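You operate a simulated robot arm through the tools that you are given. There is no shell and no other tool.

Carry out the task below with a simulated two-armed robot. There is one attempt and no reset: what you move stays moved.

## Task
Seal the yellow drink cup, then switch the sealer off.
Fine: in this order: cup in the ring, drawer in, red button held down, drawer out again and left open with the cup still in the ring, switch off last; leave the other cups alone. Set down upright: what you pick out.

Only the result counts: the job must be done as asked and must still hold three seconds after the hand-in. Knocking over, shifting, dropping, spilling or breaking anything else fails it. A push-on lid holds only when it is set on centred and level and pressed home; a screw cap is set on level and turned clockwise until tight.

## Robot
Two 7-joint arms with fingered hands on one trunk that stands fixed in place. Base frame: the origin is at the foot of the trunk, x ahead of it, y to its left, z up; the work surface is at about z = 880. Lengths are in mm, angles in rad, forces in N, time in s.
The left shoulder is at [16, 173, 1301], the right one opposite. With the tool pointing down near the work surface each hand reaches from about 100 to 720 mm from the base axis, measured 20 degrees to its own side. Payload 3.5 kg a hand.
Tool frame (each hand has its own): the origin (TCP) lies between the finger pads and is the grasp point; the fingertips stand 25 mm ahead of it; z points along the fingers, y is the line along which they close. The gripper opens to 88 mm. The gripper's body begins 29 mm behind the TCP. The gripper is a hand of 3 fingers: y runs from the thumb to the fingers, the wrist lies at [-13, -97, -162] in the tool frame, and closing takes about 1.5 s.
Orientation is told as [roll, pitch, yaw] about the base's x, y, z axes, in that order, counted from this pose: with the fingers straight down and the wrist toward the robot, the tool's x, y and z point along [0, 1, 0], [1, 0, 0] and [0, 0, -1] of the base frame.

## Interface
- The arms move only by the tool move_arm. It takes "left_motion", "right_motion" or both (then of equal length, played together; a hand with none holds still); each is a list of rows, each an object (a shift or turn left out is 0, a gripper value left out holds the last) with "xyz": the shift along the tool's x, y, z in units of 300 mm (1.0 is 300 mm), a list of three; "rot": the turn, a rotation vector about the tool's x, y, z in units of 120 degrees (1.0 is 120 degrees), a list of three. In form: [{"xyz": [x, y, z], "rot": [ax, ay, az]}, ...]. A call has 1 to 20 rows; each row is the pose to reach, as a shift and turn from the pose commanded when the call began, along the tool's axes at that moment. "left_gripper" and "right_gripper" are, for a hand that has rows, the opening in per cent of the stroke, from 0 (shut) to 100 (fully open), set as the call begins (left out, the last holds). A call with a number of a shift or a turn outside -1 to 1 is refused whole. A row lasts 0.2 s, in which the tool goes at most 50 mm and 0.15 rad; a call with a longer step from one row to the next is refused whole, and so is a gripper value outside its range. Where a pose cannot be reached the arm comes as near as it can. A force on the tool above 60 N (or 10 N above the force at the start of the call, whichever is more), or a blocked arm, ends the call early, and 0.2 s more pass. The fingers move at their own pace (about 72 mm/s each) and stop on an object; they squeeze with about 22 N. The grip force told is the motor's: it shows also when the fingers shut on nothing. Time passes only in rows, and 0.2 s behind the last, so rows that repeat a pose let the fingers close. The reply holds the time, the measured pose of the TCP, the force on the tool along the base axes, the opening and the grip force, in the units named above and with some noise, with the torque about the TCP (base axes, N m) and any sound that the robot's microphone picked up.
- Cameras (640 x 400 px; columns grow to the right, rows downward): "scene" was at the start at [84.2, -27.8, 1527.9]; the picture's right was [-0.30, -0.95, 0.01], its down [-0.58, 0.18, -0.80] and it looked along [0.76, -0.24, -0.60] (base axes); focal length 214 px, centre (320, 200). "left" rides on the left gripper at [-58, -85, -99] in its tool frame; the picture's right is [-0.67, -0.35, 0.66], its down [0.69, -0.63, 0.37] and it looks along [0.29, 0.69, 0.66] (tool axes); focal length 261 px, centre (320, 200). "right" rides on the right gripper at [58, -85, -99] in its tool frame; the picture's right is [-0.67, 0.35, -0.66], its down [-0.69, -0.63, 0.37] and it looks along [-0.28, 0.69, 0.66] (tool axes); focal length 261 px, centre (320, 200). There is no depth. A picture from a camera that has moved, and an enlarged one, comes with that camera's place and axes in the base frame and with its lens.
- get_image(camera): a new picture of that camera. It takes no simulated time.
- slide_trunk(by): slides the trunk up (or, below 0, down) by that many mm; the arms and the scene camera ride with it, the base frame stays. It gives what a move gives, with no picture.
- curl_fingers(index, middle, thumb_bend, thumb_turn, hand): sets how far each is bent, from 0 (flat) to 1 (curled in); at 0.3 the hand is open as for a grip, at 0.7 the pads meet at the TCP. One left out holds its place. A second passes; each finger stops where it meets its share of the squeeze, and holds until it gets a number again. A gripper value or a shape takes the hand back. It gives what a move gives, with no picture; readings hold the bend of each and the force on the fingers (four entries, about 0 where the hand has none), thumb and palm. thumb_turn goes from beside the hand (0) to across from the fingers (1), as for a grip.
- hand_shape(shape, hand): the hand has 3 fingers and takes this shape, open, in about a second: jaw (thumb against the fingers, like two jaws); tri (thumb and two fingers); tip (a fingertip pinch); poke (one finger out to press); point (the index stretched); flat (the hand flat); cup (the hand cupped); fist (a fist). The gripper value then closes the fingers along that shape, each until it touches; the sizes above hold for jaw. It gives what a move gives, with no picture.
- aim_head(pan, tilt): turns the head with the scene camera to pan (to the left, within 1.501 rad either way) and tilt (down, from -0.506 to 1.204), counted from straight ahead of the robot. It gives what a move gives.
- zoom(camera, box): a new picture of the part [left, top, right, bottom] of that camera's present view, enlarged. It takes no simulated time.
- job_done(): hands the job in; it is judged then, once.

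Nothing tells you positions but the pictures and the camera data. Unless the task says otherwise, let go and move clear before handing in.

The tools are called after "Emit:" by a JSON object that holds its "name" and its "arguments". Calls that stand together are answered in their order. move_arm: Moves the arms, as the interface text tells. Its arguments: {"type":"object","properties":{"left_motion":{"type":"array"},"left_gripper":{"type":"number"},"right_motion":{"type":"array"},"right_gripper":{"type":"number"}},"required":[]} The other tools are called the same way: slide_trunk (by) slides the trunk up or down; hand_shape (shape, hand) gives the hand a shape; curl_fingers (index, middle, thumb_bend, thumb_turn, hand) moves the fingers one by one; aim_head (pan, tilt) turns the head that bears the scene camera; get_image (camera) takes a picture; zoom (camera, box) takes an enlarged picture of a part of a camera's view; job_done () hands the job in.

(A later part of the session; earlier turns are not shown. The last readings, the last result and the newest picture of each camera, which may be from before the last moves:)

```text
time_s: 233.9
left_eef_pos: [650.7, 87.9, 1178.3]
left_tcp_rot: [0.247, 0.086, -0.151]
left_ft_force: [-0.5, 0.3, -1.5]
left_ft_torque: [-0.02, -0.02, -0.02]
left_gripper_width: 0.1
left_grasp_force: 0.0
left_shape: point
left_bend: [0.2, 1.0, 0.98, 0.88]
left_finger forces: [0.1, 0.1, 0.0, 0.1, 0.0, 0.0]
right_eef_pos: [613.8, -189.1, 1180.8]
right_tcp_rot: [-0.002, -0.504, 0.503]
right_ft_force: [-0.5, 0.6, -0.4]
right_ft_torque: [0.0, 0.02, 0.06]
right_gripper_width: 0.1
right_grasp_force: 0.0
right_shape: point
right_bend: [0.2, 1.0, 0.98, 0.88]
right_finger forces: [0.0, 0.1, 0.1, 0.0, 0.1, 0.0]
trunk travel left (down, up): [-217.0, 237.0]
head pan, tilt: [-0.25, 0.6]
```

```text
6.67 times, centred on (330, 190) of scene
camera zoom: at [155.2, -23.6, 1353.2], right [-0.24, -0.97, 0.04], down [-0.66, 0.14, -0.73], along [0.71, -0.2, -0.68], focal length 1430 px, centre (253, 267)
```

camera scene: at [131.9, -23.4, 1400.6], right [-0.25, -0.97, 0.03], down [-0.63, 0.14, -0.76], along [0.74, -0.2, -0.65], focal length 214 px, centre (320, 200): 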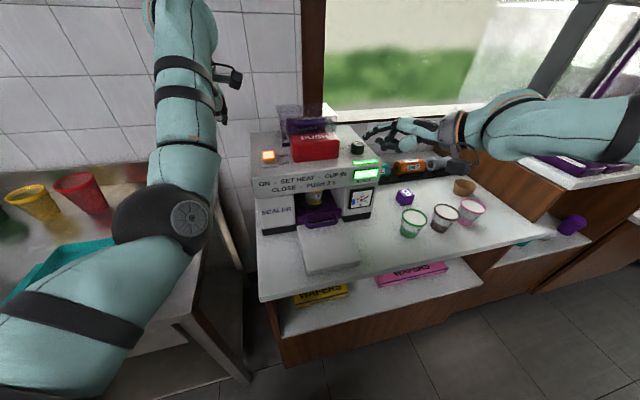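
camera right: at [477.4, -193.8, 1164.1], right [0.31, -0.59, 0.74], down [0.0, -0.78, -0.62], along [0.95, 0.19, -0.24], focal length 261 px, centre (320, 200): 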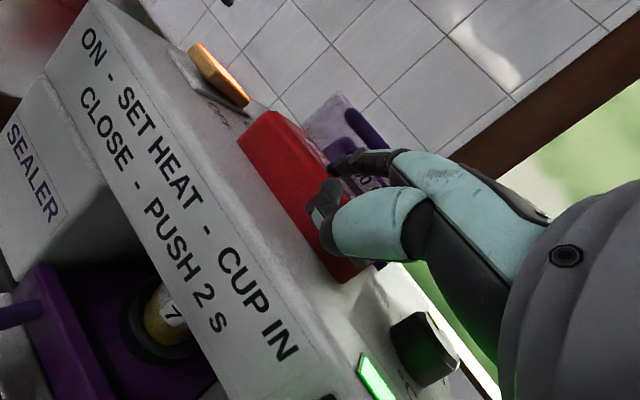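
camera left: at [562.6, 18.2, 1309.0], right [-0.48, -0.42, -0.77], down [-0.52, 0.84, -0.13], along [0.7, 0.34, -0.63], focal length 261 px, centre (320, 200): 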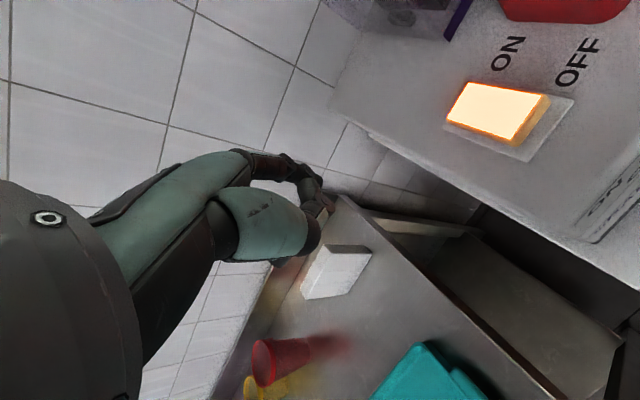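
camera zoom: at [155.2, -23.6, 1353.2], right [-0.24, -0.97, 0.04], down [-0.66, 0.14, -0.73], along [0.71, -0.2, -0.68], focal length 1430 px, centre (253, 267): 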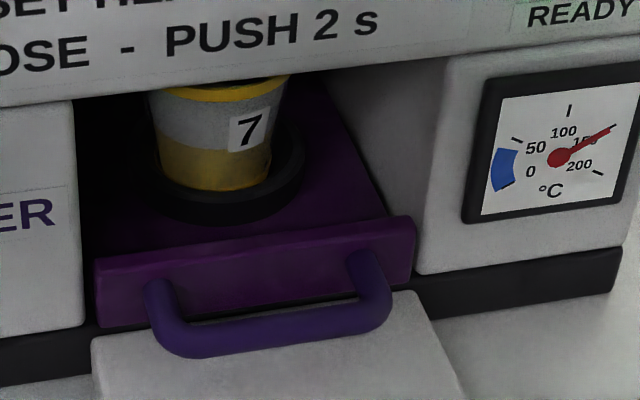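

The dark head did come down over the rim while pressed. Now I'll retract the right hand, level it, lower the trunk again and pull the drawer out to check.

Emit:
{"name": "move_arm", "arguments": {"right_motion": [{"xyz": [0.001, -0.06, -0.045]}, {"xyz": [0.002, -0.13, -0.095]}, {"xyz": [0.004, -0.2, -0.148]}, {"xyz": [0.005, -0.27, -0.2]}, {"xyz": [0.007, -0.34, -0.252]}, {"xyz": [0.008, -0.41, -0.303]}, {"xyz": [0.008, -0.41, -0.303]}]}}

Emit:
{"name": "move_arm", "arguments": {"right_motion": [{"xyz": [0, 0, 0], "rot": [0.04, 0, 0]}, {"xyz": [0, 0, 0], "rot": [0.08, 0, 0]}, {"xyz": [0, 0, 0], "rot": [0.12, 0, 0]}, {"xyz": [0, 0, 0], "rot": [0.16, 0, 0]}, {"xyz": [0, 0, 0], "rot": [0.2, 0, 0]}, {"xyz": [0, 0, 0], "rot": [0.241, 0, 0]}, {"xyz": [0, 0, 0], "rot": [0.241, 0, 0]}]}}

Emit:
{"name": "slide_trunk", "arguments": {"by": -80}}

```text
time_s: 235.5
left_eef_pos: [650.9, 88.3, 1177.9]
left_tcp_rot: [0.249, 0.088, -0.152]
left_ft_force: [-0.2, 0.3, -0.2]
left_ft_torque: [0.01, 0.02, 0.0]
left_gripper_width: 0.0
left_grasp_force: 0.1
left_shape: point
left_bend: [0.2, 1.0, 0.98, 0.88]
left_finger forces: [0.0, 0.1, 0.0, 0.0, 0.1, 0.0]
right_eef_pos: [482.3, -257.7, 1201.9]
right_tcp_rot: [-0.002, -0.503, 0.502]
right_ft_force: [0.5, -0.2, 1.1]
right_ft_torque: [0.0, 0.01, -0.02]
right_gripper_width: 0.0
right_grasp_force: 0.0
right_shape: point
right_bend: [0.2, 1.0, 0.98, 0.88]
right_finger forces: [0.1, 0.0, 0.0, 0.0, 0.0, 0.0]
trunk travel left (down, up): [-217.0, 237.0]
head pan, tilt: [-0.25, 0.6]
```

```text
time_s: 237.1
left_eef_pos: [651.7, 88.0, 1178.6]
left_tcp_rot: [0.247, 0.086, -0.153]
left_ft_force: [-0.4, 0.2, 0.5]
left_ft_torque: [0.0, 0.03, 0.01]
left_gripper_width: 0.1
left_grasp_force: 0.1
left_shape: point
left_bend: [0.2, 1.0, 0.98, 0.88]
left_finger forces: [0.0, 0.0, 0.1, 0.1, 0.1, 0.1]
right_eef_pos: [480.4, -258.2, 1203.0]
right_tcp_rot: [-0.003, 0.001, 0.501]
right_ft_force: [0.2, -0.5, -0.2]
right_ft_torque: [0.01, 0.0, -0.01]
right_gripper_width: 0.1
right_grasp_force: 0.1
right_shape: point
right_bend: [0.2, 1.0, 0.98, 0.88]
right_finger forces: [0.1, 0.0, 0.0, 0.1, 0.0, 0.0]
trunk travel left (down, up): [-217.0, 237.0]
head pan, tilt: [-0.25, 0.6]
```

```text
time_s: 238.3
left_eef_pos: [665.8, 151.7, 1020.3]
left_tcp_rot: [0.245, 0.219, -0.038]
left_ft_force: [-0.4, 0.3, -0.7]
left_ft_torque: [-0.03, 0.01, -0.03]
left_gripper_width: 0.0
left_grasp_force: 0.1
left_shape: point
left_bend: [0.2, 1.0, 0.98, 0.88]
left_finger forces: [0.0, 0.0, 0.1, 0.0, 0.0, 0.1]
right_eef_pos: [480.8, -258.3, 1117.8]
right_tcp_rot: [0.001, 0.006, 0.502]
right_ft_force: [1.0, -0.4, 0.3]
right_ft_torque: [0.02, -0.02, 0.02]
right_gripper_width: 0.0
right_grasp_force: 0.1
right_shape: point
right_bend: [0.2, 1.0, 0.98, 0.88]
right_finger forces: [0.1, 0.0, 0.0, 0.1, 0.0, 0.0]
trunk travel left (down, up): [-135.0, 319.0]
head pan, tilt: [-0.25, 0.6]
stopped: the arm was blocked; the commanded pose is now the measured one
```

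Emit:
{"name": "get_image", "arguments": {"camera": "scene"}}

Emit:
{"name": "get_image", "arguments": {"camera": "left"}}

```text
taken
camera scene: at [213.7, -23.1, 1246.0], right [-0.24, -0.97, 0.07], down [-0.75, 0.14, -0.65], along [0.62, -0.2, -0.76], focal length 214 px, centre (320, 200)
```

scene: 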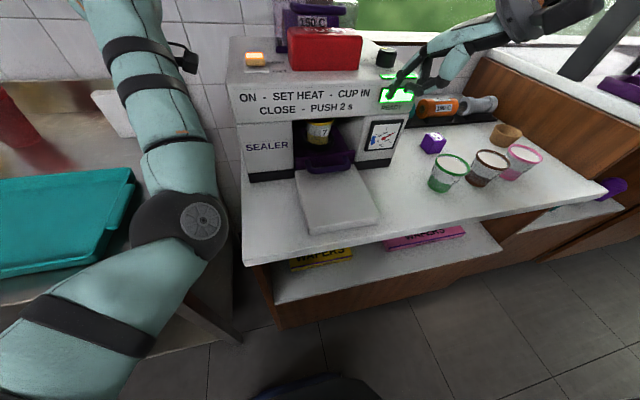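

```text
taken
camera left: at [597.9, 72.9, 1119.9], right [-0.53, -0.47, -0.7], down [-0.63, 0.78, -0.05], along [0.57, 0.42, -0.71], focal length 261 px, centre (320, 200)
```

left: 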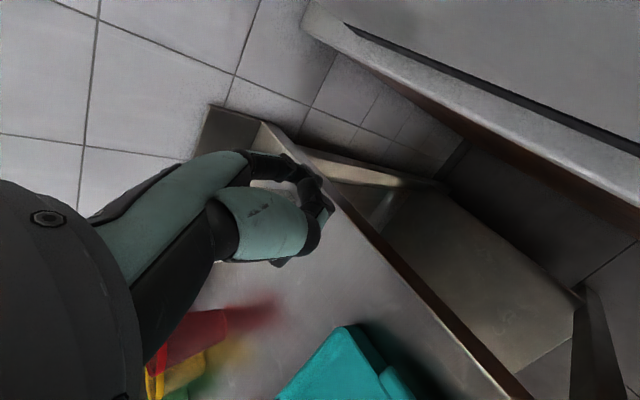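

I'll move the left hand a bit further left and up, away from the machine.

Emit:
{"name": "move_arm", "arguments": {"left_motion": [{"xyz": [0.05, -0.02, -0.02], "rot": [-0.015, 0, 0]}, {"xyz": [0.11, -0.045, -0.045], "rot": [-0.035, 0, 0]}, {"xyz": [0.17, -0.07, -0.07], "rot": [-0.055, 0, 0]}, {"xyz": [0.24, -0.095, -0.09], "rot": [-0.075, 0, 0]}, {"xyz": [0.3, -0.118, -0.109], "rot": [-0.095, 0, 0]}, {"xyz": [0.3, -0.118, -0.109], "rot": [-0.095, 0, 0]}]}}

Emit:
{"name": "get_image", "arguments": {"camera": "left"}}

```text
time_s: 239.7
left_eef_pos: [645.8, 223.2, 1082.3]
left_tcp_rot: [0.237, 0.023, -0.098]
left_ft_force: [0.0, 0.9, 0.2]
left_ft_torque: [-0.01, 0.05, 0.01]
left_gripper_width: 0.0
left_grasp_force: 0.0
left_shape: point
left_bend: [0.2, 1.0, 0.98, 0.88]
left_finger forces: [0.0, 0.1, 0.0, 0.0, 0.0, 0.0]
right_eef_pos: [481.8, -258.2, 1118.3]
right_tcp_rot: [0.0, 0.004, 0.5]
right_ft_force: [0.4, 0.5, -0.6]
right_ft_torque: [0.0, -0.01, -0.01]
right_gripper_width: 0.0
right_grasp_force: 0.1
right_shape: point
right_bend: [0.2, 1.0, 0.98, 0.88]
right_finger forces: [0.1, 0.0, 0.0, 0.0, 0.0, 0.1]
trunk travel left (down, up): [-135.0, 319.0]
head pan, tilt: [-0.25, 0.6]
```

```text
taken
camera left: at [555.5, 151.9, 1168.2], right [-0.41, -0.46, -0.79], down [-0.56, 0.81, -0.18], along [0.72, 0.36, -0.59], focal length 261 px, centre (320, 200)
```

left: 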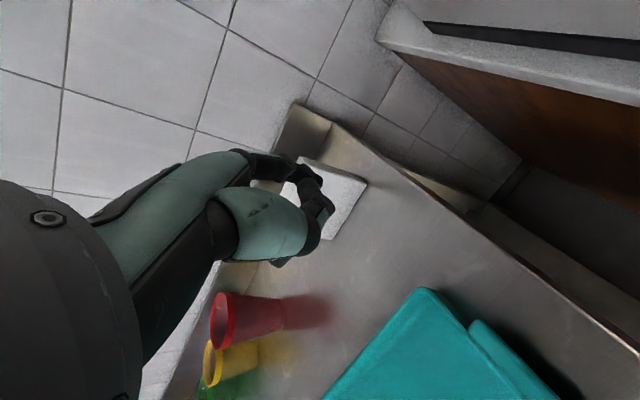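

Now the right hand goes to the handle again.

Emit:
{"name": "move_arm", "arguments": {"right_motion": [{"xyz": [0.06, -0.03, 0.04], "rot": [0, 0, 0.01]}, {"xyz": [0.12, -0.03, 0.11], "rot": [0, 0, 0.022]}, {"xyz": [0.18, -0.025, 0.19], "rot": [0, 0, 0.035]}, {"xyz": [0.24, -0.015, 0.28], "rot": [0, 0, 0.048]}, {"xyz": [0.28, 0.0, 0.37], "rot": [0, 0, 0.06]}, {"xyz": [0.307, 0.008, 0.444], "rot": [0, 0, 0.0707]}, {"xyz": [0.307, 0.008, 0.444], "rot": [0, 0, 0.0707]}]}}

Emit:
{"name": "get_image", "arguments": {"camera": "scene"}}

```text
time_s: 241.3
left_eef_pos: [645.0, 223.5, 1082.1]
left_tcp_rot: [0.238, 0.024, -0.094]
left_ft_force: [-0.3, -0.2, 0.2]
left_ft_torque: [-0.03, -0.02, 0.0]
left_gripper_width: 0.0
left_grasp_force: 0.0
left_shape: point
left_bend: [0.2, 1.0, 0.98, 0.88]
left_finger forces: [0.1, 0.0, 0.1, 0.0, 0.0, 0.0]
right_eef_pos: [439.1, -175.2, 985.5]
right_tcp_rot: [0.001, 0.004, 0.353]
right_ft_force: [0.2, -0.5, 0.6]
right_ft_torque: [0.01, 0.02, 0.0]
right_gripper_width: 0.0
right_grasp_force: 0.1
right_shape: point
right_bend: [0.2, 1.0, 0.98, 0.88]
right_finger forces: [0.1, 0.1, 0.0, 0.0, 0.1, 0.0]
trunk travel left (down, up): [-135.0, 319.0]
head pan, tilt: [-0.25, 0.6]
```

```text
taken
camera scene: at [213.7, -23.6, 1246.3], right [-0.24, -0.97, 0.07], down [-0.75, 0.14, -0.65], along [0.62, -0.2, -0.76], focal length 214 px, centre (320, 200)
```

scene: 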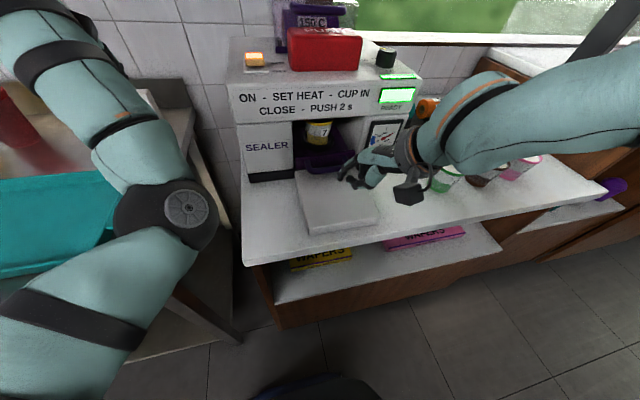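

Emit:
{"name": "move_arm", "arguments": {"right_motion": [{"xyz": [-0.017, 0.047, 0]}, {"xyz": [-0.035, 0.095, 0]}, {"xyz": [-0.052, 0.142, 0]}, {"xyz": [-0.07, 0.19, 0]}, {"xyz": [-0.087, 0.237, 0]}, {"xyz": [-0.106, 0.284, 0]}, {"xyz": [-0.106, 0.284, 0]}]}}

Emit:
{"name": "zoom", "arguments": {"camera": "scene", "box": [295, 115, 375, 185]}}

```text
time_s: 242.9
left_eef_pos: [645.4, 223.0, 1082.0]
left_tcp_rot: [0.239, 0.023, -0.096]
left_ft_force: [0.7, 0.4, 0.7]
left_ft_torque: [0.01, 0.01, 0.02]
left_gripper_width: 0.0
left_grasp_force: 0.1
left_shape: point
left_bend: [0.2, 1.0, 0.98, 0.88]
left_finger forces: [0.1, 0.0, 0.1, 0.0, 0.1, 0.1]
right_eef_pos: [529.1, -176.9, 984.9]
right_tcp_rot: [-0.002, 0.004, 0.352]
right_ft_force: [0.1, 0.4, -0.4]
right_ft_torque: [0.02, -0.02, -0.04]
right_gripper_width: 0.1
right_grasp_force: 0.0
right_shape: point
right_bend: [0.2, 1.0, 0.98, 0.88]
right_finger forces: [0.0, 0.0, 0.1, 0.0, 0.1, 0.0]
trunk travel left (down, up): [-135.0, 319.0]
head pan, tilt: [-0.25, 0.6]
```

```text
5.71 times, centred on (335, 150) of scene
camera zoom: at [213.7, -23.4, 1246.3], right [-0.24, -0.97, 0.07], down [-0.75, 0.14, -0.65], along [0.62, -0.2, -0.76], focal length 1226 px, centre (234, 486)
```

zoom: 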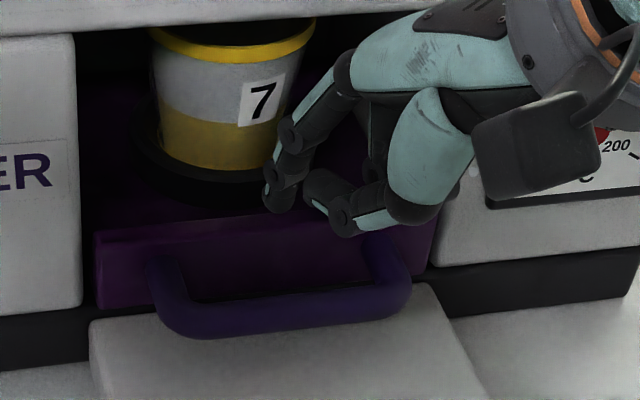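

Emit:
{"name": "move_arm", "arguments": {"right_motion": [{"xyz": [0, 0.001, 0.04]}, {"xyz": [0, 0.001, 0.08]}, {"xyz": [0, 0.001, 0.12]}, {"xyz": [0, 0.001, 0.157]}, {"xyz": [0, 0.001, 0.157]}]}}

Emit:
{"name": "move_arm", "arguments": {"right_motion": [{"xyz": [0.006, -0.016, 0]}, {"xyz": [0.014, -0.038, 0]}, {"xyz": [0.023, -0.063, 0]}, {"xyz": [0.032, -0.088, 0]}, {"xyz": [0.041, -0.113, 0]}, {"xyz": [0.052, -0.141, 0]}, {"xyz": [0.062, -0.169, 0]}, {"xyz": [0.073, -0.197, 0]}, {"xyz": [0.083, -0.225, 0]}, {"xyz": [0.093, -0.253, 0]}, {"xyz": [0.104, -0.281, 0]}, {"xyz": [0.114, -0.31, 0]}, {"xyz": [0.122, -0.332, 0]}, {"xyz": [0.128, -0.348, 0]}, {"xyz": [0.128, -0.348, 0]}]}}

Emit:
{"name": "zoom", "arguments": {"camera": "scene", "box": [285, 110, 405, 210]}}

Emit:
{"name": "zoom", "arguments": {"camera": "scene", "box": [310, 120, 370, 180]}}

```text
time_s: 244.1
left_eef_pos: [645.0, 223.2, 1082.6]
left_tcp_rot: [0.239, 0.023, -0.095]
left_ft_force: [0.1, -0.6, -0.7]
left_ft_torque: [-0.02, -0.02, 0.0]
left_gripper_width: 0.0
left_grasp_force: 0.0
left_shape: point
left_bend: [0.2, 1.0, 0.98, 0.88]
left_finger forces: [0.1, 0.1, 0.1, 0.0, 0.1, 0.1]
right_eef_pos: [530.1, -177.1, 937.0]
right_tcp_rot: [0.0, 0.005, 0.353]
right_ft_force: [-0.6, -0.6, 2.4]
right_ft_torque: [0.03, -0.07, 0.03]
right_gripper_width: 0.1
right_grasp_force: 0.1
right_shape: point
right_bend: [0.2, 1.0, 0.99, 0.88]
right_finger forces: [0.1, 0.0, 0.0, 0.0, 2.7, 0.1]
trunk travel left (down, up): [-135.0, 319.0]
head pan, tilt: [-0.25, 0.6]
```

```text
time_s: 247.3
left_eef_pos: [645.1, 224.4, 1080.4]
left_tcp_rot: [0.24, 0.024, -0.095]
left_ft_force: [-0.4, -0.8, 0.6]
left_ft_torque: [0.02, 0.01, -0.01]
left_gripper_width: 0.1
left_grasp_force: 0.0
left_shape: point
left_bend: [0.2, 1.0, 0.98, 0.88]
left_finger forces: [0.0, 0.0, 0.1, 0.0, 0.1, 0.1]
right_eef_pos: [418.4, -177.8, 939.3]
right_tcp_rot: [-0.001, 0.005, 0.352]
right_ft_force: [0.0, 0.2, 0.3]
right_ft_torque: [-0.05, -0.02, -0.03]
right_gripper_width: 0.0
right_grasp_force: 0.1
right_shape: point
right_bend: [0.19, 1.0, 0.99, 0.88]
right_finger forces: [0.8, 0.0, 0.0, 0.0, 0.0, 0.0]
trunk travel left (down, up): [-135.0, 319.0]
head pan, tilt: [-0.25, 0.6]
```

```text
4.00 times, centred on (345, 160) of scene
camera zoom: at [214.2, -23.5, 1246.2], right [-0.24, -0.97, 0.07], down [-0.75, 0.14, -0.65], along [0.62, -0.2, -0.76], focal length 858 px, centre (220, 360)
```

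zoom: 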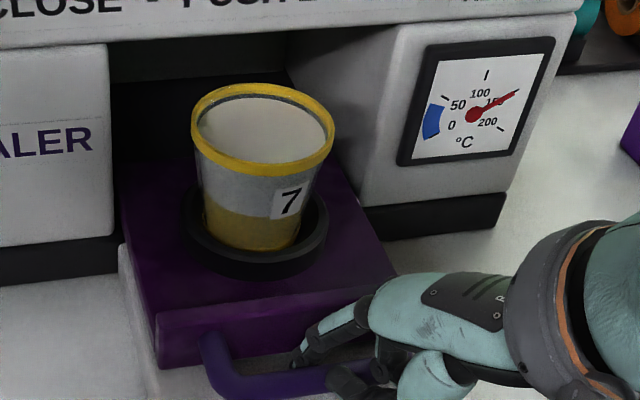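

```text
6.67 times, centred on (340, 150) of scene
camera zoom: at [214.2, -23.5, 1246.2], right [-0.24, -0.97, 0.07], down [-0.75, 0.14, -0.65], along [0.62, -0.2, -0.76], focal length 1430 px, centre (187, 533)
```

zoom: 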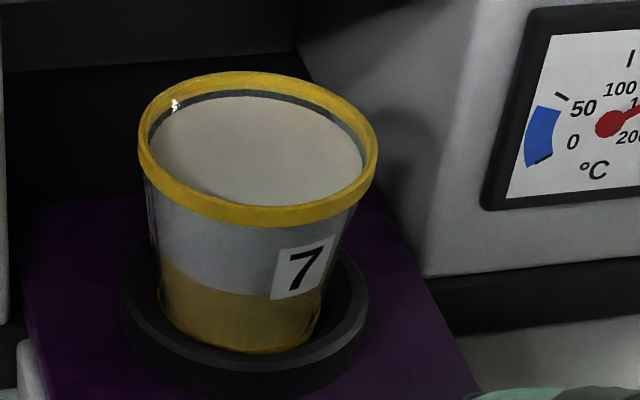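

No film is visible yet. I'll take a closer look at the cup seating from the right camera here.

Emit:
{"name": "get_image", "arguments": {"camera": "right"}}

Emit:
{"name": "zoom", "arguments": {"camera": "right", "box": [360, 50, 500, 190]}}

```text
taken
camera right: at [319.3, -149.9, 1038.1], right [0.56, -0.51, 0.65], down [-0.35, -0.86, -0.36], along [0.75, -0.03, -0.66], focal length 261 px, centre (320, 200)
```

right: 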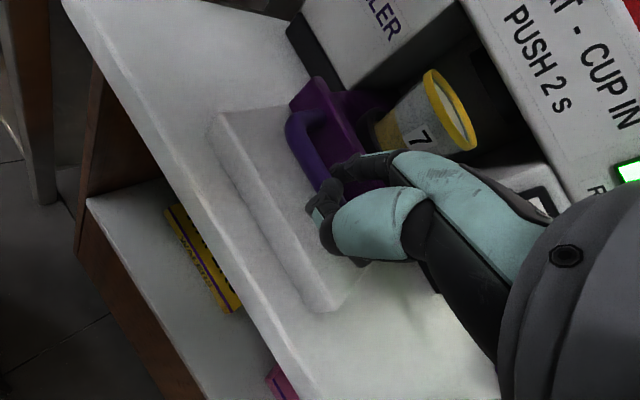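

```text
2.86 times, centred on (430, 120) of right
camera zoom: at [319.3, -149.9, 1038.1], right [0.56, -0.51, 0.65], down [-0.35, -0.86, -0.36], along [0.75, -0.03, -0.66], focal length 745 px, centre (6, 429)
```

zoom: 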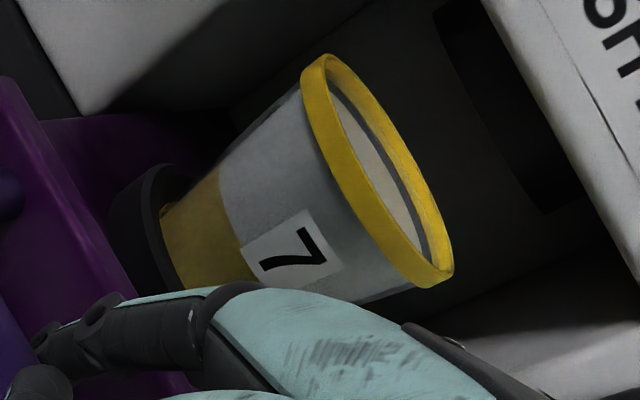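

The head comes onto the rim when pressed, so the remaining suspect is the drawer: I only pushed with about 16 N, and it may have a latch needing more. I'll push it in again and then press harder with two stiff fingers on the bar.

Emit:
{"name": "move_arm", "arguments": {"right_motion": [{"xyz": [-0.006, 0.016, 0]}, {"xyz": [-0.016, 0.042, 0]}, {"xyz": [-0.026, 0.07, 0]}, {"xyz": [-0.037, 0.1, 0]}, {"xyz": [-0.048, 0.13, 0]}, {"xyz": [-0.059, 0.16, 0]}, {"xyz": [-0.07, 0.19, 0]}, {"xyz": [-0.081, 0.22, 0]}, {"xyz": [-0.092, 0.25, 0]}, {"xyz": [-0.1, 0.27, 0]}, {"xyz": [-0.1, 0.27, 0]}]}}

Emit:
{"name": "move_arm", "arguments": {"right_motion": [{"xyz": [0.004, -0.012, 0]}, {"xyz": [0.004, -0.012, -0.06]}, {"xyz": [0.004, -0.012, -0.12]}, {"xyz": [0.004, -0.012, -0.16]}, {"xyz": [0.025, -0.068, -0.16]}, {"xyz": [0.05, -0.136, -0.16]}, {"xyz": [0.05, -0.136, -0.16]}]}}

Emit:
{"name": "curl_fingers", "arguments": {"hand": "right", "index": 0.25, "middle": 0.25}}

Emit:
{"name": "zoom", "arguments": {"camera": "scene", "box": [285, 110, 405, 210]}}

```text
time_s: 249.7
left_eef_pos: [645.8, 223.3, 1082.8]
left_tcp_rot: [0.24, 0.024, -0.096]
left_ft_force: [-0.1, 1.0, 0.1]
left_ft_torque: [0.0, 0.0, -0.01]
left_gripper_width: 0.0
left_grasp_force: 0.1
left_shape: point
left_bend: [0.2, 1.0, 0.98, 0.88]
left_finger forces: [0.0, 0.0, 0.0, 0.0, 0.1, 0.1]
right_eef_pos: [505.7, -177.4, 938.9]
right_tcp_rot: [-0.001, 0.006, 0.351]
right_ft_force: [-0.2, 0.5, 1.4]
right_ft_torque: [0.03, 0.01, 0.01]
right_gripper_width: 80.4
right_grasp_force: 0.0
right_shape: point
right_bend: [0.2, 1.0, 1.0, 0.88]
right_finger forces: [0.7, 0.0, 0.0, 0.0, 1.4, 0.0]
trunk travel left (down, up): [-135.0, 319.0]
head pan, tilt: [-0.25, 0.6]
```

```text
time_s: 251.3
left_eef_pos: [645.1, 225.1, 1081.8]
left_tcp_rot: [0.24, 0.022, -0.096]
left_ft_force: [-0.1, -0.2, 0.4]
left_ft_torque: [0.03, 0.02, 0.01]
left_gripper_width: 0.1
left_grasp_force: 0.0
left_shape: point
left_bend: [0.2, 1.0, 0.98, 0.88]
left_finger forces: [0.0, 0.0, 0.0, 0.1, 0.0, 0.0]
right_eef_pos: [462.5, -177.1, 986.3]
right_tcp_rot: [0.0, 0.005, 0.352]
right_ft_force: [0.1, 0.1, 0.3]
right_ft_torque: [0.04, 0.0, 0.0]
right_gripper_width: 80.7
right_grasp_force: 0.1
right_shape: point
right_bend: [0.2, 1.0, 0.99, 0.88]
right_finger forces: [0.0, 0.0, 0.0, 0.1, 0.0, 0.1]
trunk travel left (down, up): [-135.0, 319.0]
head pan, tilt: [-0.25, 0.6]
```

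```text
time_s: 252.3
left_eef_pos: [645.4, 223.1, 1082.3]
left_tcp_rot: [0.24, 0.024, -0.097]
left_ft_force: [-0.6, -0.7, -0.6]
left_ft_torque: [0.02, 0.0, -0.03]
left_gripper_width: 0.0
left_grasp_force: 0.1
left_shape: point
left_bend: [0.2, 1.0, 0.98, 0.88]
left_finger forces: [0.0, 0.0, 0.0, 0.0, 0.1, 0.0]
right_eef_pos: [462.8, -177.8, 985.7]
right_tcp_rot: [-0.003, 0.005, 0.353]
right_ft_force: [-0.6, -0.1, 0.1]
right_ft_torque: [0.01, 0.02, -0.01]
right_gripper_width: 23.1
right_grasp_force: 0.1
right_shape: fingers
right_bend: [0.25, 0.25, 0.99, 0.88]
right_finger forces: [0.1, 0.0, 0.0, 0.0, 0.0, 0.1]
trunk travel left (down, up): [-135.0, 319.0]
head pan, tilt: [-0.25, 0.6]
```

```text
4.00 times, centred on (345, 160) of scene
camera zoom: at [214.0, -23.5, 1246.2], right [-0.24, -0.97, 0.07], down [-0.75, 0.14, -0.65], along [0.62, -0.2, -0.76], focal length 858 px, centre (220, 360)
```

zoom: 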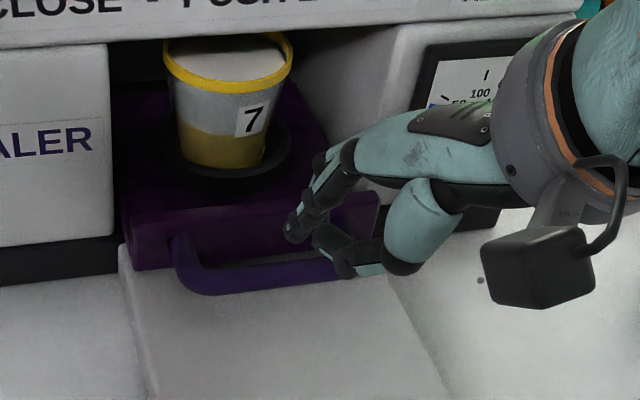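

Emit:
{"name": "move_arm", "arguments": {"right_motion": [{"xyz": [0, 0, 0.04]}, {"xyz": [0, 0, 0.08]}, {"xyz": [0, 0, 0.12]}, {"xyz": [0, 0, 0.155]}, {"xyz": [-0.012, 0.032, 0.155]}, {"xyz": [-0.024, 0.064, 0.155]}, {"xyz": [-0.035, 0.095, 0.155]}, {"xyz": [-0.045, 0.122, 0.155]}, {"xyz": [-0.045, 0.122, 0.155]}]}}

Emit:
{"name": "move_arm", "arguments": {"right_motion": [{"xyz": [-0.006, 0.016, 0]}, {"xyz": [-0.012, 0.032, 0]}, {"xyz": [-0.018, 0.048, 0]}, {"xyz": [-0.023, 0.063, 0]}, {"xyz": [-0.028, 0.078, 0]}, {"xyz": [-0.033, 0.093, 0]}, {"xyz": [-0.033, 0.093, 0]}]}}

Emit:
{"name": "zoom", "arguments": {"camera": "scene", "box": [285, 110, 405, 210]}}

```text
time_s: 254.3
left_eef_pos: [644.5, 224.6, 1082.9]
left_tcp_rot: [0.238, 0.022, -0.096]
left_ft_force: [0.7, 0.4, 0.0]
left_ft_torque: [0.01, 0.02, -0.02]
left_gripper_width: 0.0
left_grasp_force: 0.1
left_shape: point
left_bend: [0.2, 1.0, 0.98, 0.88]
left_finger forces: [0.0, 0.0, 0.0, 0.0, 0.0, 0.0]
right_eef_pos: [499.4, -177.8, 937.8]
right_tcp_rot: [0.0, 0.005, 0.353]
right_ft_force: [-5.4, 0.7, -1.7]
right_ft_torque: [-0.07, 0.11, 0.14]
right_gripper_width: 20.0
right_grasp_force: 2.9
right_shape: fingers
right_bend: [0.28, 0.25, 0.99, 0.88]
right_finger forces: [5.8, 0.0, 0.0, 0.1, 0.0, 0.0]
trunk travel left (down, up): [-135.0, 319.0]
head pan, tilt: [-0.25, 0.6]
```

```text
time_s: 255.9
left_eef_pos: [637.0, 226.2, 1087.4]
left_tcp_rot: [0.238, 0.017, -0.097]
left_ft_force: [0.0, 0.7, -0.3]
left_ft_torque: [-0.03, -0.02, -0.03]
left_gripper_width: 0.1
left_grasp_force: 0.1
left_shape: point
left_bend: [0.2, 1.0, 0.98, 0.88]
left_finger forces: [0.1, 0.1, 0.0, 0.0, 0.0, 0.0]
right_eef_pos: [523.3, -175.6, 944.9]
right_tcp_rot: [-0.006, -0.003, 0.354]
right_ft_force: [-41.6, 8.1, 11.5]
right_ft_torque: [0.25, -0.23, 0.85]
right_gripper_width: 12.8
right_grasp_force: 23.7
right_shape: fingers
right_bend: [0.61, 0.29, 0.93, 0.86]
right_finger forces: [29.0, 18.4, 0.1, 0.1, 0.0, 0.0]
trunk travel left (down, up): [-135.0, 319.0]
head pan, tilt: [-0.25, 0.6]
```

```text
4.00 times, centred on (345, 160) of scene
camera zoom: at [204.3, -21.5, 1248.2], right [-0.24, -0.97, 0.07], down [-0.74, 0.14, -0.66], along [0.63, -0.21, -0.75], focal length 858 px, centre (220, 360)
```

zoom: 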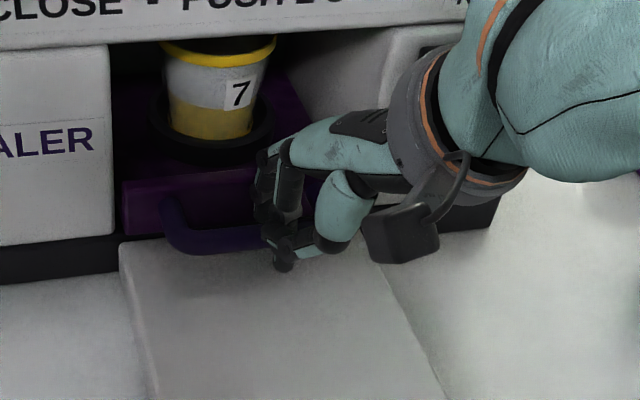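

Even at 42 N the drawer doesn't move further, so it is fully closed. The remaining suspect is how the cup sits in the ring. I'll pull the drawer out again and inspect from straight above. First I'll back off and restore the point shape.

Emit:
{"name": "move_arm", "arguments": {"right_motion": [{"xyz": [0.02, -0.055, 0]}, {"xyz": [0.035, -0.095, -0.01]}, {"xyz": [0.035, -0.095, -0.08]}, {"xyz": [0.035, -0.095, -0.14]}, {"xyz": [0.035, -0.095, -0.14]}]}}

Emit:
{"name": "hand_shape", "arguments": {"shape": "point", "hand": "right"}}

Emit:
{"name": "zoom", "arguments": {"camera": "scene", "box": [285, 110, 405, 210]}}

```text
time_s: 257.1
left_eef_pos: [645.9, 224.3, 1082.2]
left_tcp_rot: [0.239, 0.024, -0.096]
left_ft_force: [-0.2, 0.0, -0.5]
left_ft_torque: [0.01, 0.02, -0.02]
left_gripper_width: 0.0
left_grasp_force: 0.0
left_shape: point
left_bend: [0.2, 1.0, 0.98, 0.88]
left_finger forces: [0.1, 0.0, 0.0, 0.1, 0.0, 0.1]
right_eef_pos: [499.3, -177.4, 981.4]
right_tcp_rot: [-0.002, 0.006, 0.352]
right_ft_force: [0.0, 0.1, 0.6]
right_ft_torque: [-0.01, -0.01, 0.0]
right_gripper_width: 23.2
right_grasp_force: 0.0
right_shape: fingers
right_bend: [0.25, 0.25, 0.98, 0.88]
right_finger forces: [0.0, 0.0, 0.0, 0.0, 0.0, 0.0]
trunk travel left (down, up): [-135.0, 319.0]
head pan, tilt: [-0.25, 0.6]
```

```text
time_s: 258.0
left_eef_pos: [645.6, 223.3, 1082.5]
left_tcp_rot: [0.238, 0.025, -0.095]
left_ft_force: [0.1, 0.3, -0.2]
left_ft_torque: [-0.01, -0.02, -0.02]
left_gripper_width: 0.1
left_grasp_force: 0.0
left_shape: point
left_bend: [0.2, 1.0, 0.98, 0.88]
left_finger forces: [0.1, 0.2, 0.0, 0.1, 0.0, 0.0]
right_eef_pos: [500.0, -177.3, 979.5]
right_tcp_rot: [-0.002, 0.005, 0.351]
right_ft_force: [-0.3, 0.3, 0.3]
right_ft_torque: [-0.04, 0.02, 0.01]
right_gripper_width: 80.6
right_grasp_force: 0.0
right_shape: point
right_bend: [0.2, 1.0, 0.98, 0.88]
right_finger forces: [0.1, 0.0, 0.0, 0.0, 0.1, 0.0]
trunk travel left (down, up): [-135.0, 319.0]
head pan, tilt: [-0.25, 0.6]
```

```text
4.00 times, centred on (345, 160) of scene
camera zoom: at [214.0, -23.5, 1246.2], right [-0.24, -0.97, 0.07], down [-0.75, 0.14, -0.65], along [0.62, -0.2, -0.76], focal length 858 px, centre (220, 360)
```

zoom: 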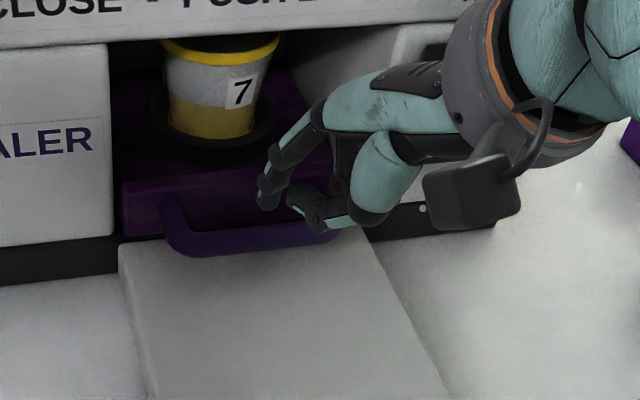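

Emit:
{"name": "move_arm", "arguments": {"right_motion": [{"xyz": [-0.018, 0.048, -0.01]}, {"xyz": [-0.035, 0.095, -0.01]}, {"xyz": [-0.035, 0.095, 0.03]}, {"xyz": [-0.035, 0.095, 0.07]}, {"xyz": [-0.035, 0.095, 0.11]}, {"xyz": [-0.035, 0.095, 0.138]}, {"xyz": [-0.035, 0.095, 0.138]}]}}

Emit:
{"name": "move_arm", "arguments": {"right_motion": [{"xyz": [0.006, -0.016, 0]}, {"xyz": [0.014, -0.038, 0]}, {"xyz": [0.023, -0.063, 0]}, {"xyz": [0.032, -0.088, 0]}, {"xyz": [0.041, -0.113, 0]}, {"xyz": [0.052, -0.141, 0]}, {"xyz": [0.062, -0.169, 0]}, {"xyz": [0.073, -0.197, 0]}, {"xyz": [0.083, -0.225, 0]}, {"xyz": [0.093, -0.253, 0]}, {"xyz": [0.104, -0.281, 0]}, {"xyz": [0.114, -0.31, 0]}, {"xyz": [0.124, -0.338, 0]}, {"xyz": [0.134, -0.364, 0]}, {"xyz": [0.142, -0.386, 0]}, {"xyz": [0.142, -0.386, 0]}]}}

Emit:
{"name": "zoom", "arguments": {"camera": "scene", "box": [285, 110, 405, 210]}}

```text
time_s: 259.6
left_eef_pos: [645.2, 223.5, 1083.5]
left_tcp_rot: [0.24, 0.024, -0.096]
left_ft_force: [0.8, -0.1, -0.5]
left_ft_torque: [0.0, 0.01, 0.01]
left_gripper_width: 0.0
left_grasp_force: 0.1
left_shape: point
left_bend: [0.2, 1.0, 0.98, 0.88]
left_finger forces: [0.1, 0.0, 0.0, 0.0, 0.0, 0.1]
right_eef_pos: [531.2, -177.3, 939.0]
right_tcp_rot: [-0.002, 0.006, 0.353]
right_ft_force: [-0.6, 0.7, 0.4]
right_ft_torque: [-0.02, -0.01, 0.0]
right_gripper_width: 80.5
right_grasp_force: 0.1
right_shape: point
right_bend: [0.2, 1.0, 0.98, 0.88]
right_finger forces: [0.0, 0.1, 0.0, 0.0, 0.0, 0.0]
trunk travel left (down, up): [-135.0, 319.0]
head pan, tilt: [-0.25, 0.6]
```

```text
time_s: 263.0
left_eef_pos: [645.3, 223.7, 1082.0]
left_tcp_rot: [0.239, 0.025, -0.096]
left_ft_force: [0.8, -0.3, 0.6]
left_ft_torque: [0.03, 0.0, 0.01]
left_gripper_width: 0.0
left_grasp_force: 0.1
left_shape: point
left_bend: [0.2, 1.0, 0.98, 0.88]
left_finger forces: [0.0, 0.0, 0.0, 0.1, 0.0, 0.0]
right_eef_pos: [407.1, -177.9, 940.0]
right_tcp_rot: [-0.001, 0.006, 0.353]
right_ft_force: [0.6, 0.3, 1.0]
right_ft_torque: [0.01, -0.05, 0.0]
right_gripper_width: 0.0
right_grasp_force: 0.0
right_shape: point
right_bend: [0.19, 1.0, 0.98, 0.88]
right_finger forces: [0.5, 0.0, 0.0, 0.1, 0.0, 0.0]
trunk travel left (down, up): [-135.0, 319.0]
head pan, tilt: [-0.25, 0.6]
```

```text
4.00 times, centred on (345, 160) of scene
camera zoom: at [214.1, -23.4, 1246.2], right [-0.24, -0.97, 0.07], down [-0.75, 0.14, -0.65], along [0.62, -0.2, -0.76], focal length 858 px, centre (220, 360)
```

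zoom: 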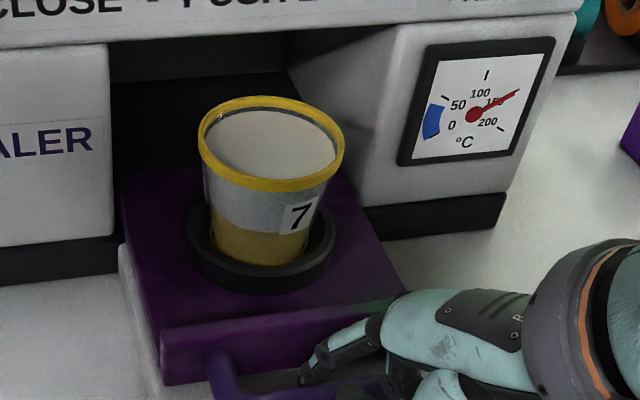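

I'd like the drawer further out for better access to the cup. I'll hook the index behind the lip instead, which allows pulling it further.

Emit:
{"name": "move_arm", "arguments": {"right_motion": [{"xyz": [-0.003, 0.009, 0]}, {"xyz": [-0.003, 0.009, -0.06]}, {"xyz": [-0.003, 0.009, -0.12]}, {"xyz": [-0.003, 0.009, -0.14]}, {"xyz": [-0.022, 0.06, -0.14]}, {"xyz": [-0.046, 0.124, -0.14]}, {"xyz": [-0.046, 0.124, -0.14]}]}}

Emit:
{"name": "zoom", "arguments": {"camera": "scene", "box": [285, 110, 405, 210]}}

Emit:
{"name": "zoom", "arguments": {"camera": "right", "box": [230, 90, 430, 260]}}

```text
time_s: 264.6
left_eef_pos: [644.5, 224.5, 1082.7]
left_tcp_rot: [0.238, 0.022, -0.097]
left_ft_force: [1.4, -0.7, 0.4]
left_ft_torque: [-0.02, 0.03, -0.02]
left_gripper_width: 0.0
left_grasp_force: 0.1
left_shape: point
left_bend: [0.2, 1.0, 0.98, 0.88]
left_finger forces: [0.0, 0.0, 0.0, 0.0, 0.1, 0.0]
right_eef_pos: [446.5, -178.6, 983.7]
right_tcp_rot: [-0.001, 0.005, 0.352]
right_ft_force: [-0.7, 0.2, 0.7]
right_ft_torque: [-0.03, 0.0, -0.01]
right_gripper_width: 0.0
right_grasp_force: 0.1
right_shape: point
right_bend: [0.2, 1.0, 0.98, 0.88]
right_finger forces: [0.0, 0.1, 0.0, 0.1, 0.1, 0.0]
trunk travel left (down, up): [-135.0, 319.0]
head pan, tilt: [-0.25, 0.6]
```

```text
4.00 times, centred on (345, 160) of scene
camera zoom: at [213.5, -23.4, 1246.4], right [-0.24, -0.97, 0.07], down [-0.75, 0.14, -0.65], along [0.62, -0.2, -0.76], focal length 858 px, centre (220, 360)
```

zoom: 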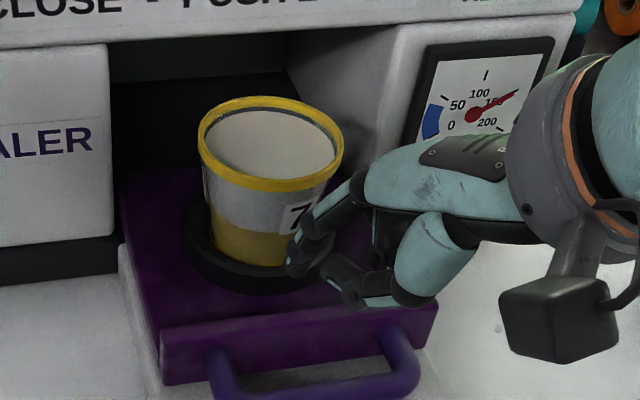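

```text
2.35 times, centred on (330, 175) of right
camera zoom: at [347.8, -149.7, 1082.1], right [0.56, -0.51, 0.65], down [-0.35, -0.86, -0.36], along [0.75, -0.03, -0.66], focal length 613 px, centre (296, 259)
```

zoom: 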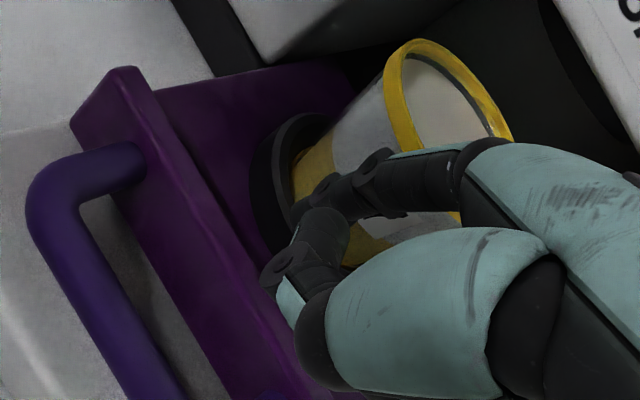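

Emit:
{"name": "move_arm", "arguments": {"right_motion": [{"xyz": [0, 0, 0.04]}, {"xyz": [0, 0, 0.08]}, {"xyz": [0, 0, 0.11]}, {"xyz": [0, 0, 0.11]}]}}

Emit:
{"name": "move_arm", "arguments": {"right_motion": [{"xyz": [0, 0, 0.007]}, {"xyz": [0, 0, 0.014]}, {"xyz": [0, 0, 0.021]}, {"xyz": [0, 0, 0.028]}, {"xyz": [0, 0, 0.028]}]}}

```text
time_s: 265.6
left_eef_pos: [645.2, 223.9, 1082.9]
left_tcp_rot: [0.238, 0.024, -0.096]
left_ft_force: [0.6, -0.5, -0.5]
left_ft_torque: [0.01, 0.0, -0.03]
left_gripper_width: 0.0
left_grasp_force: 0.0
left_shape: point
left_bend: [0.2, 1.0, 0.98, 0.88]
left_finger forces: [0.0, 0.1, 0.0, 0.0, 0.1, 0.0]
right_eef_pos: [446.0, -176.8, 950.1]
right_tcp_rot: [-0.002, 0.007, 0.354]
right_ft_force: [1.3, -0.6, -0.2]
right_ft_torque: [0.02, -0.02, 0.0]
right_gripper_width: 0.0
right_grasp_force: 0.0
right_shape: point
right_bend: [0.2, 1.0, 0.98, 0.88]
right_finger forces: [0.8, 0.0, 0.0, 0.1, 0.0, 0.0]
trunk travel left (down, up): [-135.0, 319.0]
head pan, tilt: [-0.25, 0.6]
```

```text
time_s: 266.8
left_eef_pos: [644.1, 222.9, 1083.9]
left_tcp_rot: [0.238, 0.022, -0.096]
left_ft_force: [0.0, 0.4, 0.1]
left_ft_torque: [-0.02, 0.02, -0.01]
left_gripper_width: 0.1
left_grasp_force: 0.1
left_shape: point
left_bend: [0.2, 1.0, 0.98, 0.88]
left_finger forces: [0.0, 0.0, 0.0, 0.1, 0.0, 0.1]
right_eef_pos: [444.6, -176.5, 940.8]
right_tcp_rot: [-0.002, 0.0, 0.352]
right_ft_force: [-0.3, -2.2, 13.8]
right_ft_torque: [0.38, -0.62, -0.1]
right_gripper_width: 0.0
right_grasp_force: 0.1
right_shape: point
right_bend: [0.17, 1.0, 0.98, 0.88]
right_finger forces: [14.3, 0.0, 0.1, 0.1, 0.0, 0.0]
trunk travel left (down, up): [-135.0, 319.0]
head pan, tilt: [-0.25, 0.6]
```

The finger touched the plate at z of about 922, which shows the cup's base (also about 922) is fully seated. I'll use this hook to pull the drawer further out and inspect the top in better light.

Emit:
{"name": "move_arm", "arguments": {"right_motion": [{"xyz": [0.0, 0.0, -0.02]}, {"xyz": [0.01, -0.028, -0.02]}, {"xyz": [0.021, -0.056, -0.02]}, {"xyz": [0.031, -0.084, -0.02]}, {"xyz": [0.042, -0.113, -0.02]}, {"xyz": [0.05, -0.135, -0.02]}, {"xyz": [0.05, -0.135, -0.02]}]}}

Emit:
{"name": "zoom", "arguments": {"camera": "scene", "box": [285, 120, 405, 220]}}

```text
time_s: 268.4
left_eef_pos: [646.1, 224.0, 1082.5]
left_tcp_rot: [0.238, 0.024, -0.095]
left_ft_force: [0.3, 0.7, 0.0]
left_ft_torque: [0.0, -0.02, -0.01]
left_gripper_width: 0.1
left_grasp_force: 0.0
left_shape: point
left_bend: [0.2, 1.0, 0.98, 0.88]
left_finger forces: [0.0, 0.0, 0.0, 0.1, 0.1, 0.0]
right_eef_pos: [403.3, -178.0, 947.5]
right_tcp_rot: [-0.002, 0.006, 0.354]
right_ft_force: [0.1, 0.7, -0.2]
right_ft_torque: [0.03, -0.02, 0.01]
right_gripper_width: 0.0
right_grasp_force: 0.0
right_shape: point
right_bend: [0.2, 1.0, 0.98, 0.88]
right_finger forces: [0.3, 0.0, 0.0, 0.0, 0.1, 0.0]
trunk travel left (down, up): [-135.0, 319.0]
head pan, tilt: [-0.25, 0.6]
```

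```text
4.00 times, centred on (345, 170) of scene
camera zoom: at [214.1, -23.4, 1246.2], right [-0.24, -0.97, 0.07], down [-0.75, 0.14, -0.65], along [0.62, -0.2, -0.76], focal length 858 px, centre (220, 320)
```

zoom: 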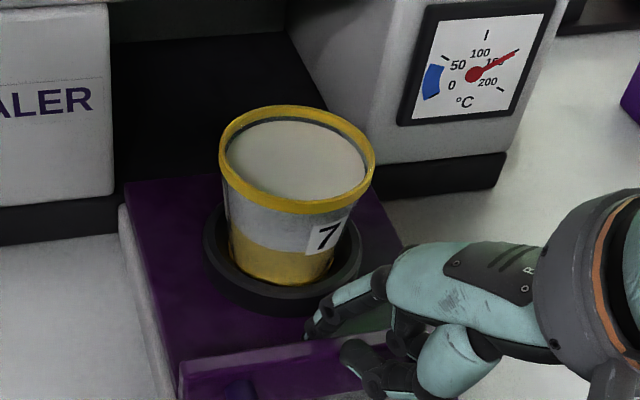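

Emit:
{"name": "zoom", "arguments": {"camera": "scene", "box": [335, 140, 385, 190]}}

Emit:
{"name": "get_image", "arguments": {"camera": "right"}}

```text
8.00 times, centred on (360, 165) of scene
camera zoom: at [214.1, -23.4, 1246.2], right [-0.24, -0.97, 0.07], down [-0.75, 0.14, -0.65], along [0.62, -0.2, -0.76], focal length 1716 px, centre (0, 480)
```

zoom: 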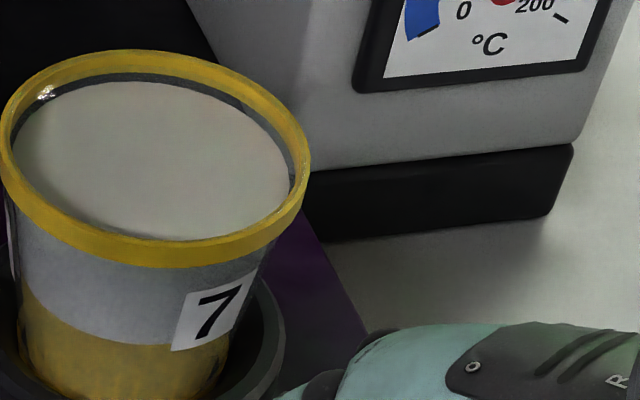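

```text
taken
camera right: at [304.5, -150.2, 1046.9], right [0.56, -0.51, 0.65], down [-0.35, -0.86, -0.36], along [0.75, -0.03, -0.66], focal length 261 px, centre (320, 200)
```

right: 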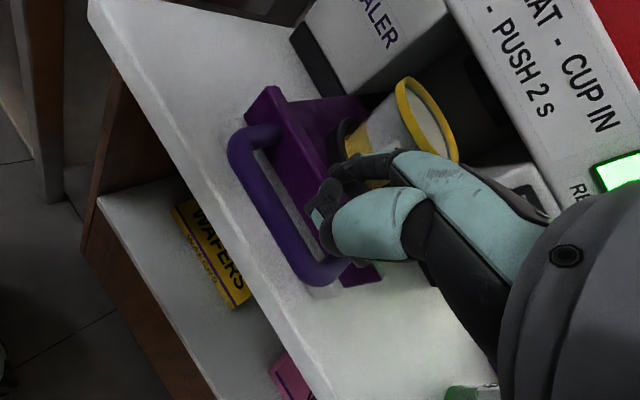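

The drink is still open. In both presses the button wasn't bottomed: only about 9 mm with a soft spring force still rising slowly. I'll close the drawer again and press the button all the way down this time. First I'll nudge the drawer in via the ring's front, then use the gap.

Emit:
{"name": "move_arm", "arguments": {"right_motion": [{"xyz": [-0.01, 0.028, 0]}, {"xyz": [-0.02, 0.053, 0]}, {"xyz": [-0.029, 0.078, 0]}, {"xyz": [-0.038, 0.103, 0]}, {"xyz": [-0.047, 0.128, 0]}, {"xyz": [-0.056, 0.153, 0]}, {"xyz": [-0.064, 0.175, 0]}, {"xyz": [-0.064, 0.175, 0]}]}}

Emit:
{"name": "zoom", "arguments": {"camera": "scene", "box": [285, 120, 405, 220]}}

```text
time_s: 270.2
left_eef_pos: [645.0, 224.3, 1082.4]
left_tcp_rot: [0.238, 0.024, -0.097]
left_ft_force: [0.0, -0.4, 0.0]
left_ft_torque: [0.0, 0.03, 0.01]
left_gripper_width: 0.0
left_grasp_force: 0.0
left_shape: point
left_bend: [0.2, 1.0, 0.98, 0.88]
left_finger forces: [0.0, 0.1, 0.0, 0.1, 0.0, 0.0]
right_eef_pos: [459.7, -177.3, 946.3]
right_tcp_rot: [0.0, 0.006, 0.351]
right_ft_force: [-0.3, 0.8, 0.5]
right_ft_torque: [-0.01, 0.07, 0.03]
right_gripper_width: 80.5
right_grasp_force: 0.0
right_shape: point
right_bend: [0.2, 1.0, 0.98, 0.88]
right_finger forces: [0.4, 0.1, 0.0, 0.1, 0.1, 0.0]
trunk travel left (down, up): [-135.0, 319.0]
head pan, tilt: [-0.25, 0.6]
```

```text
4.00 times, centred on (345, 170) of scene
camera zoom: at [213.8, -23.4, 1246.3], right [-0.24, -0.97, 0.07], down [-0.75, 0.14, -0.65], along [0.62, -0.2, -0.76], focal length 858 px, centre (220, 320)
```

zoom: 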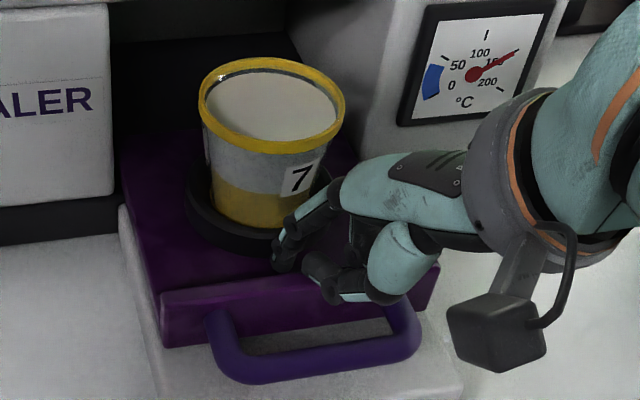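

Emit:
{"name": "move_arm", "arguments": {"right_motion": [{"xyz": [-0.009, 0.025, 0]}, {"xyz": [-0.019, 0.052, 0]}, {"xyz": [-0.029, 0.078, 0]}, {"xyz": [-0.038, 0.104, 0]}, {"xyz": [-0.048, 0.13, 0]}, {"xyz": [-0.057, 0.155, 0]}, {"xyz": [-0.066, 0.18, 0]}, {"xyz": [-0.075, 0.203, 0]}, {"xyz": [-0.075, 0.203, 0]}]}}

Emit:
{"name": "move_arm", "arguments": {"right_motion": [{"xyz": [0.008, -0.02, -0.02]}, {"xyz": [0.008, -0.02, -0.08]}, {"xyz": [0.008, -0.02, -0.13]}, {"xyz": [0.035, -0.095, -0.13]}, {"xyz": [0.07, -0.19, -0.13]}, {"xyz": [0.09, -0.244, -0.13]}, {"xyz": [0.09, -0.244, -0.13]}]}}

Emit:
{"name": "zoom", "arguments": {"camera": "scene", "box": [285, 110, 405, 210]}}

```text
time_s: 272.2
left_eef_pos: [645.0, 223.8, 1081.9]
left_tcp_rot: [0.238, 0.025, -0.095]
left_ft_force: [-0.1, -0.2, -0.7]
left_ft_torque: [0.02, 0.03, 0.03]
left_gripper_width: 0.0
left_grasp_force: 0.0
left_shape: point
left_bend: [0.2, 1.0, 0.98, 0.88]
left_finger forces: [0.1, 0.0, 0.1, 0.1, 0.0, 0.0]
right_eef_pos: [523.9, -177.1, 947.5]
right_tcp_rot: [-0.002, 0.004, 0.352]
right_ft_force: [-0.9, 0.2, -0.1]
right_ft_torque: [0.01, -0.02, 0.0]
right_gripper_width: 80.5
right_grasp_force: 0.0
right_shape: point
right_bend: [0.2, 1.0, 0.98, 0.88]
right_finger forces: [0.3, 0.0, 0.1, 0.0, 0.1, 0.1]
trunk travel left (down, up): [-135.0, 319.0]
head pan, tilt: [-0.25, 0.6]
```

```text
time_s: 273.8
left_eef_pos: [646.0, 224.0, 1082.1]
left_tcp_rot: [0.241, 0.026, -0.096]
left_ft_force: [-0.2, -0.5, 0.3]
left_ft_torque: [0.0, -0.02, -0.01]
left_gripper_width: 0.0
left_grasp_force: 0.0
left_shape: point
left_bend: [0.2, 1.0, 0.98, 0.88]
left_finger forces: [0.1, 0.1, 0.1, 0.1, 0.1, 0.0]
right_eef_pos: [447.1, -176.4, 985.4]
right_tcp_rot: [-0.002, 0.006, 0.352]
right_ft_force: [-0.8, 0.8, 0.4]
right_ft_torque: [-0.01, -0.01, -0.01]
right_gripper_width: 80.7
right_grasp_force: 0.0
right_shape: point
right_bend: [0.2, 1.0, 0.98, 0.88]
right_finger forces: [0.1, 0.0, 0.1, 0.0, 0.0, 0.0]
trunk travel left (down, up): [-135.0, 319.0]
head pan, tilt: [-0.25, 0.6]
```

```text
4.00 times, centred on (345, 160) of scene
camera zoom: at [214.2, -23.5, 1246.2], right [-0.24, -0.97, 0.07], down [-0.75, 0.14, -0.65], along [0.62, -0.2, -0.76], focal length 858 px, centre (220, 360)
```

zoom: 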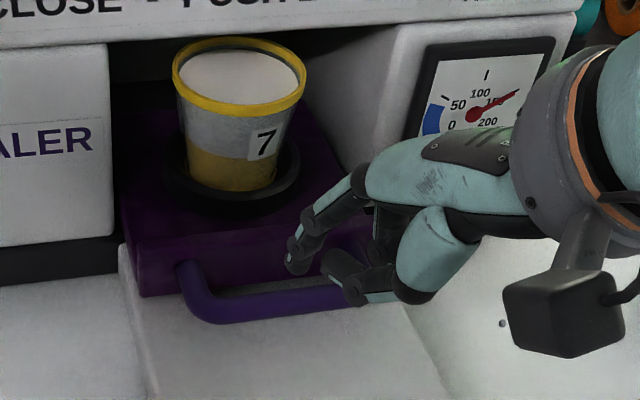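

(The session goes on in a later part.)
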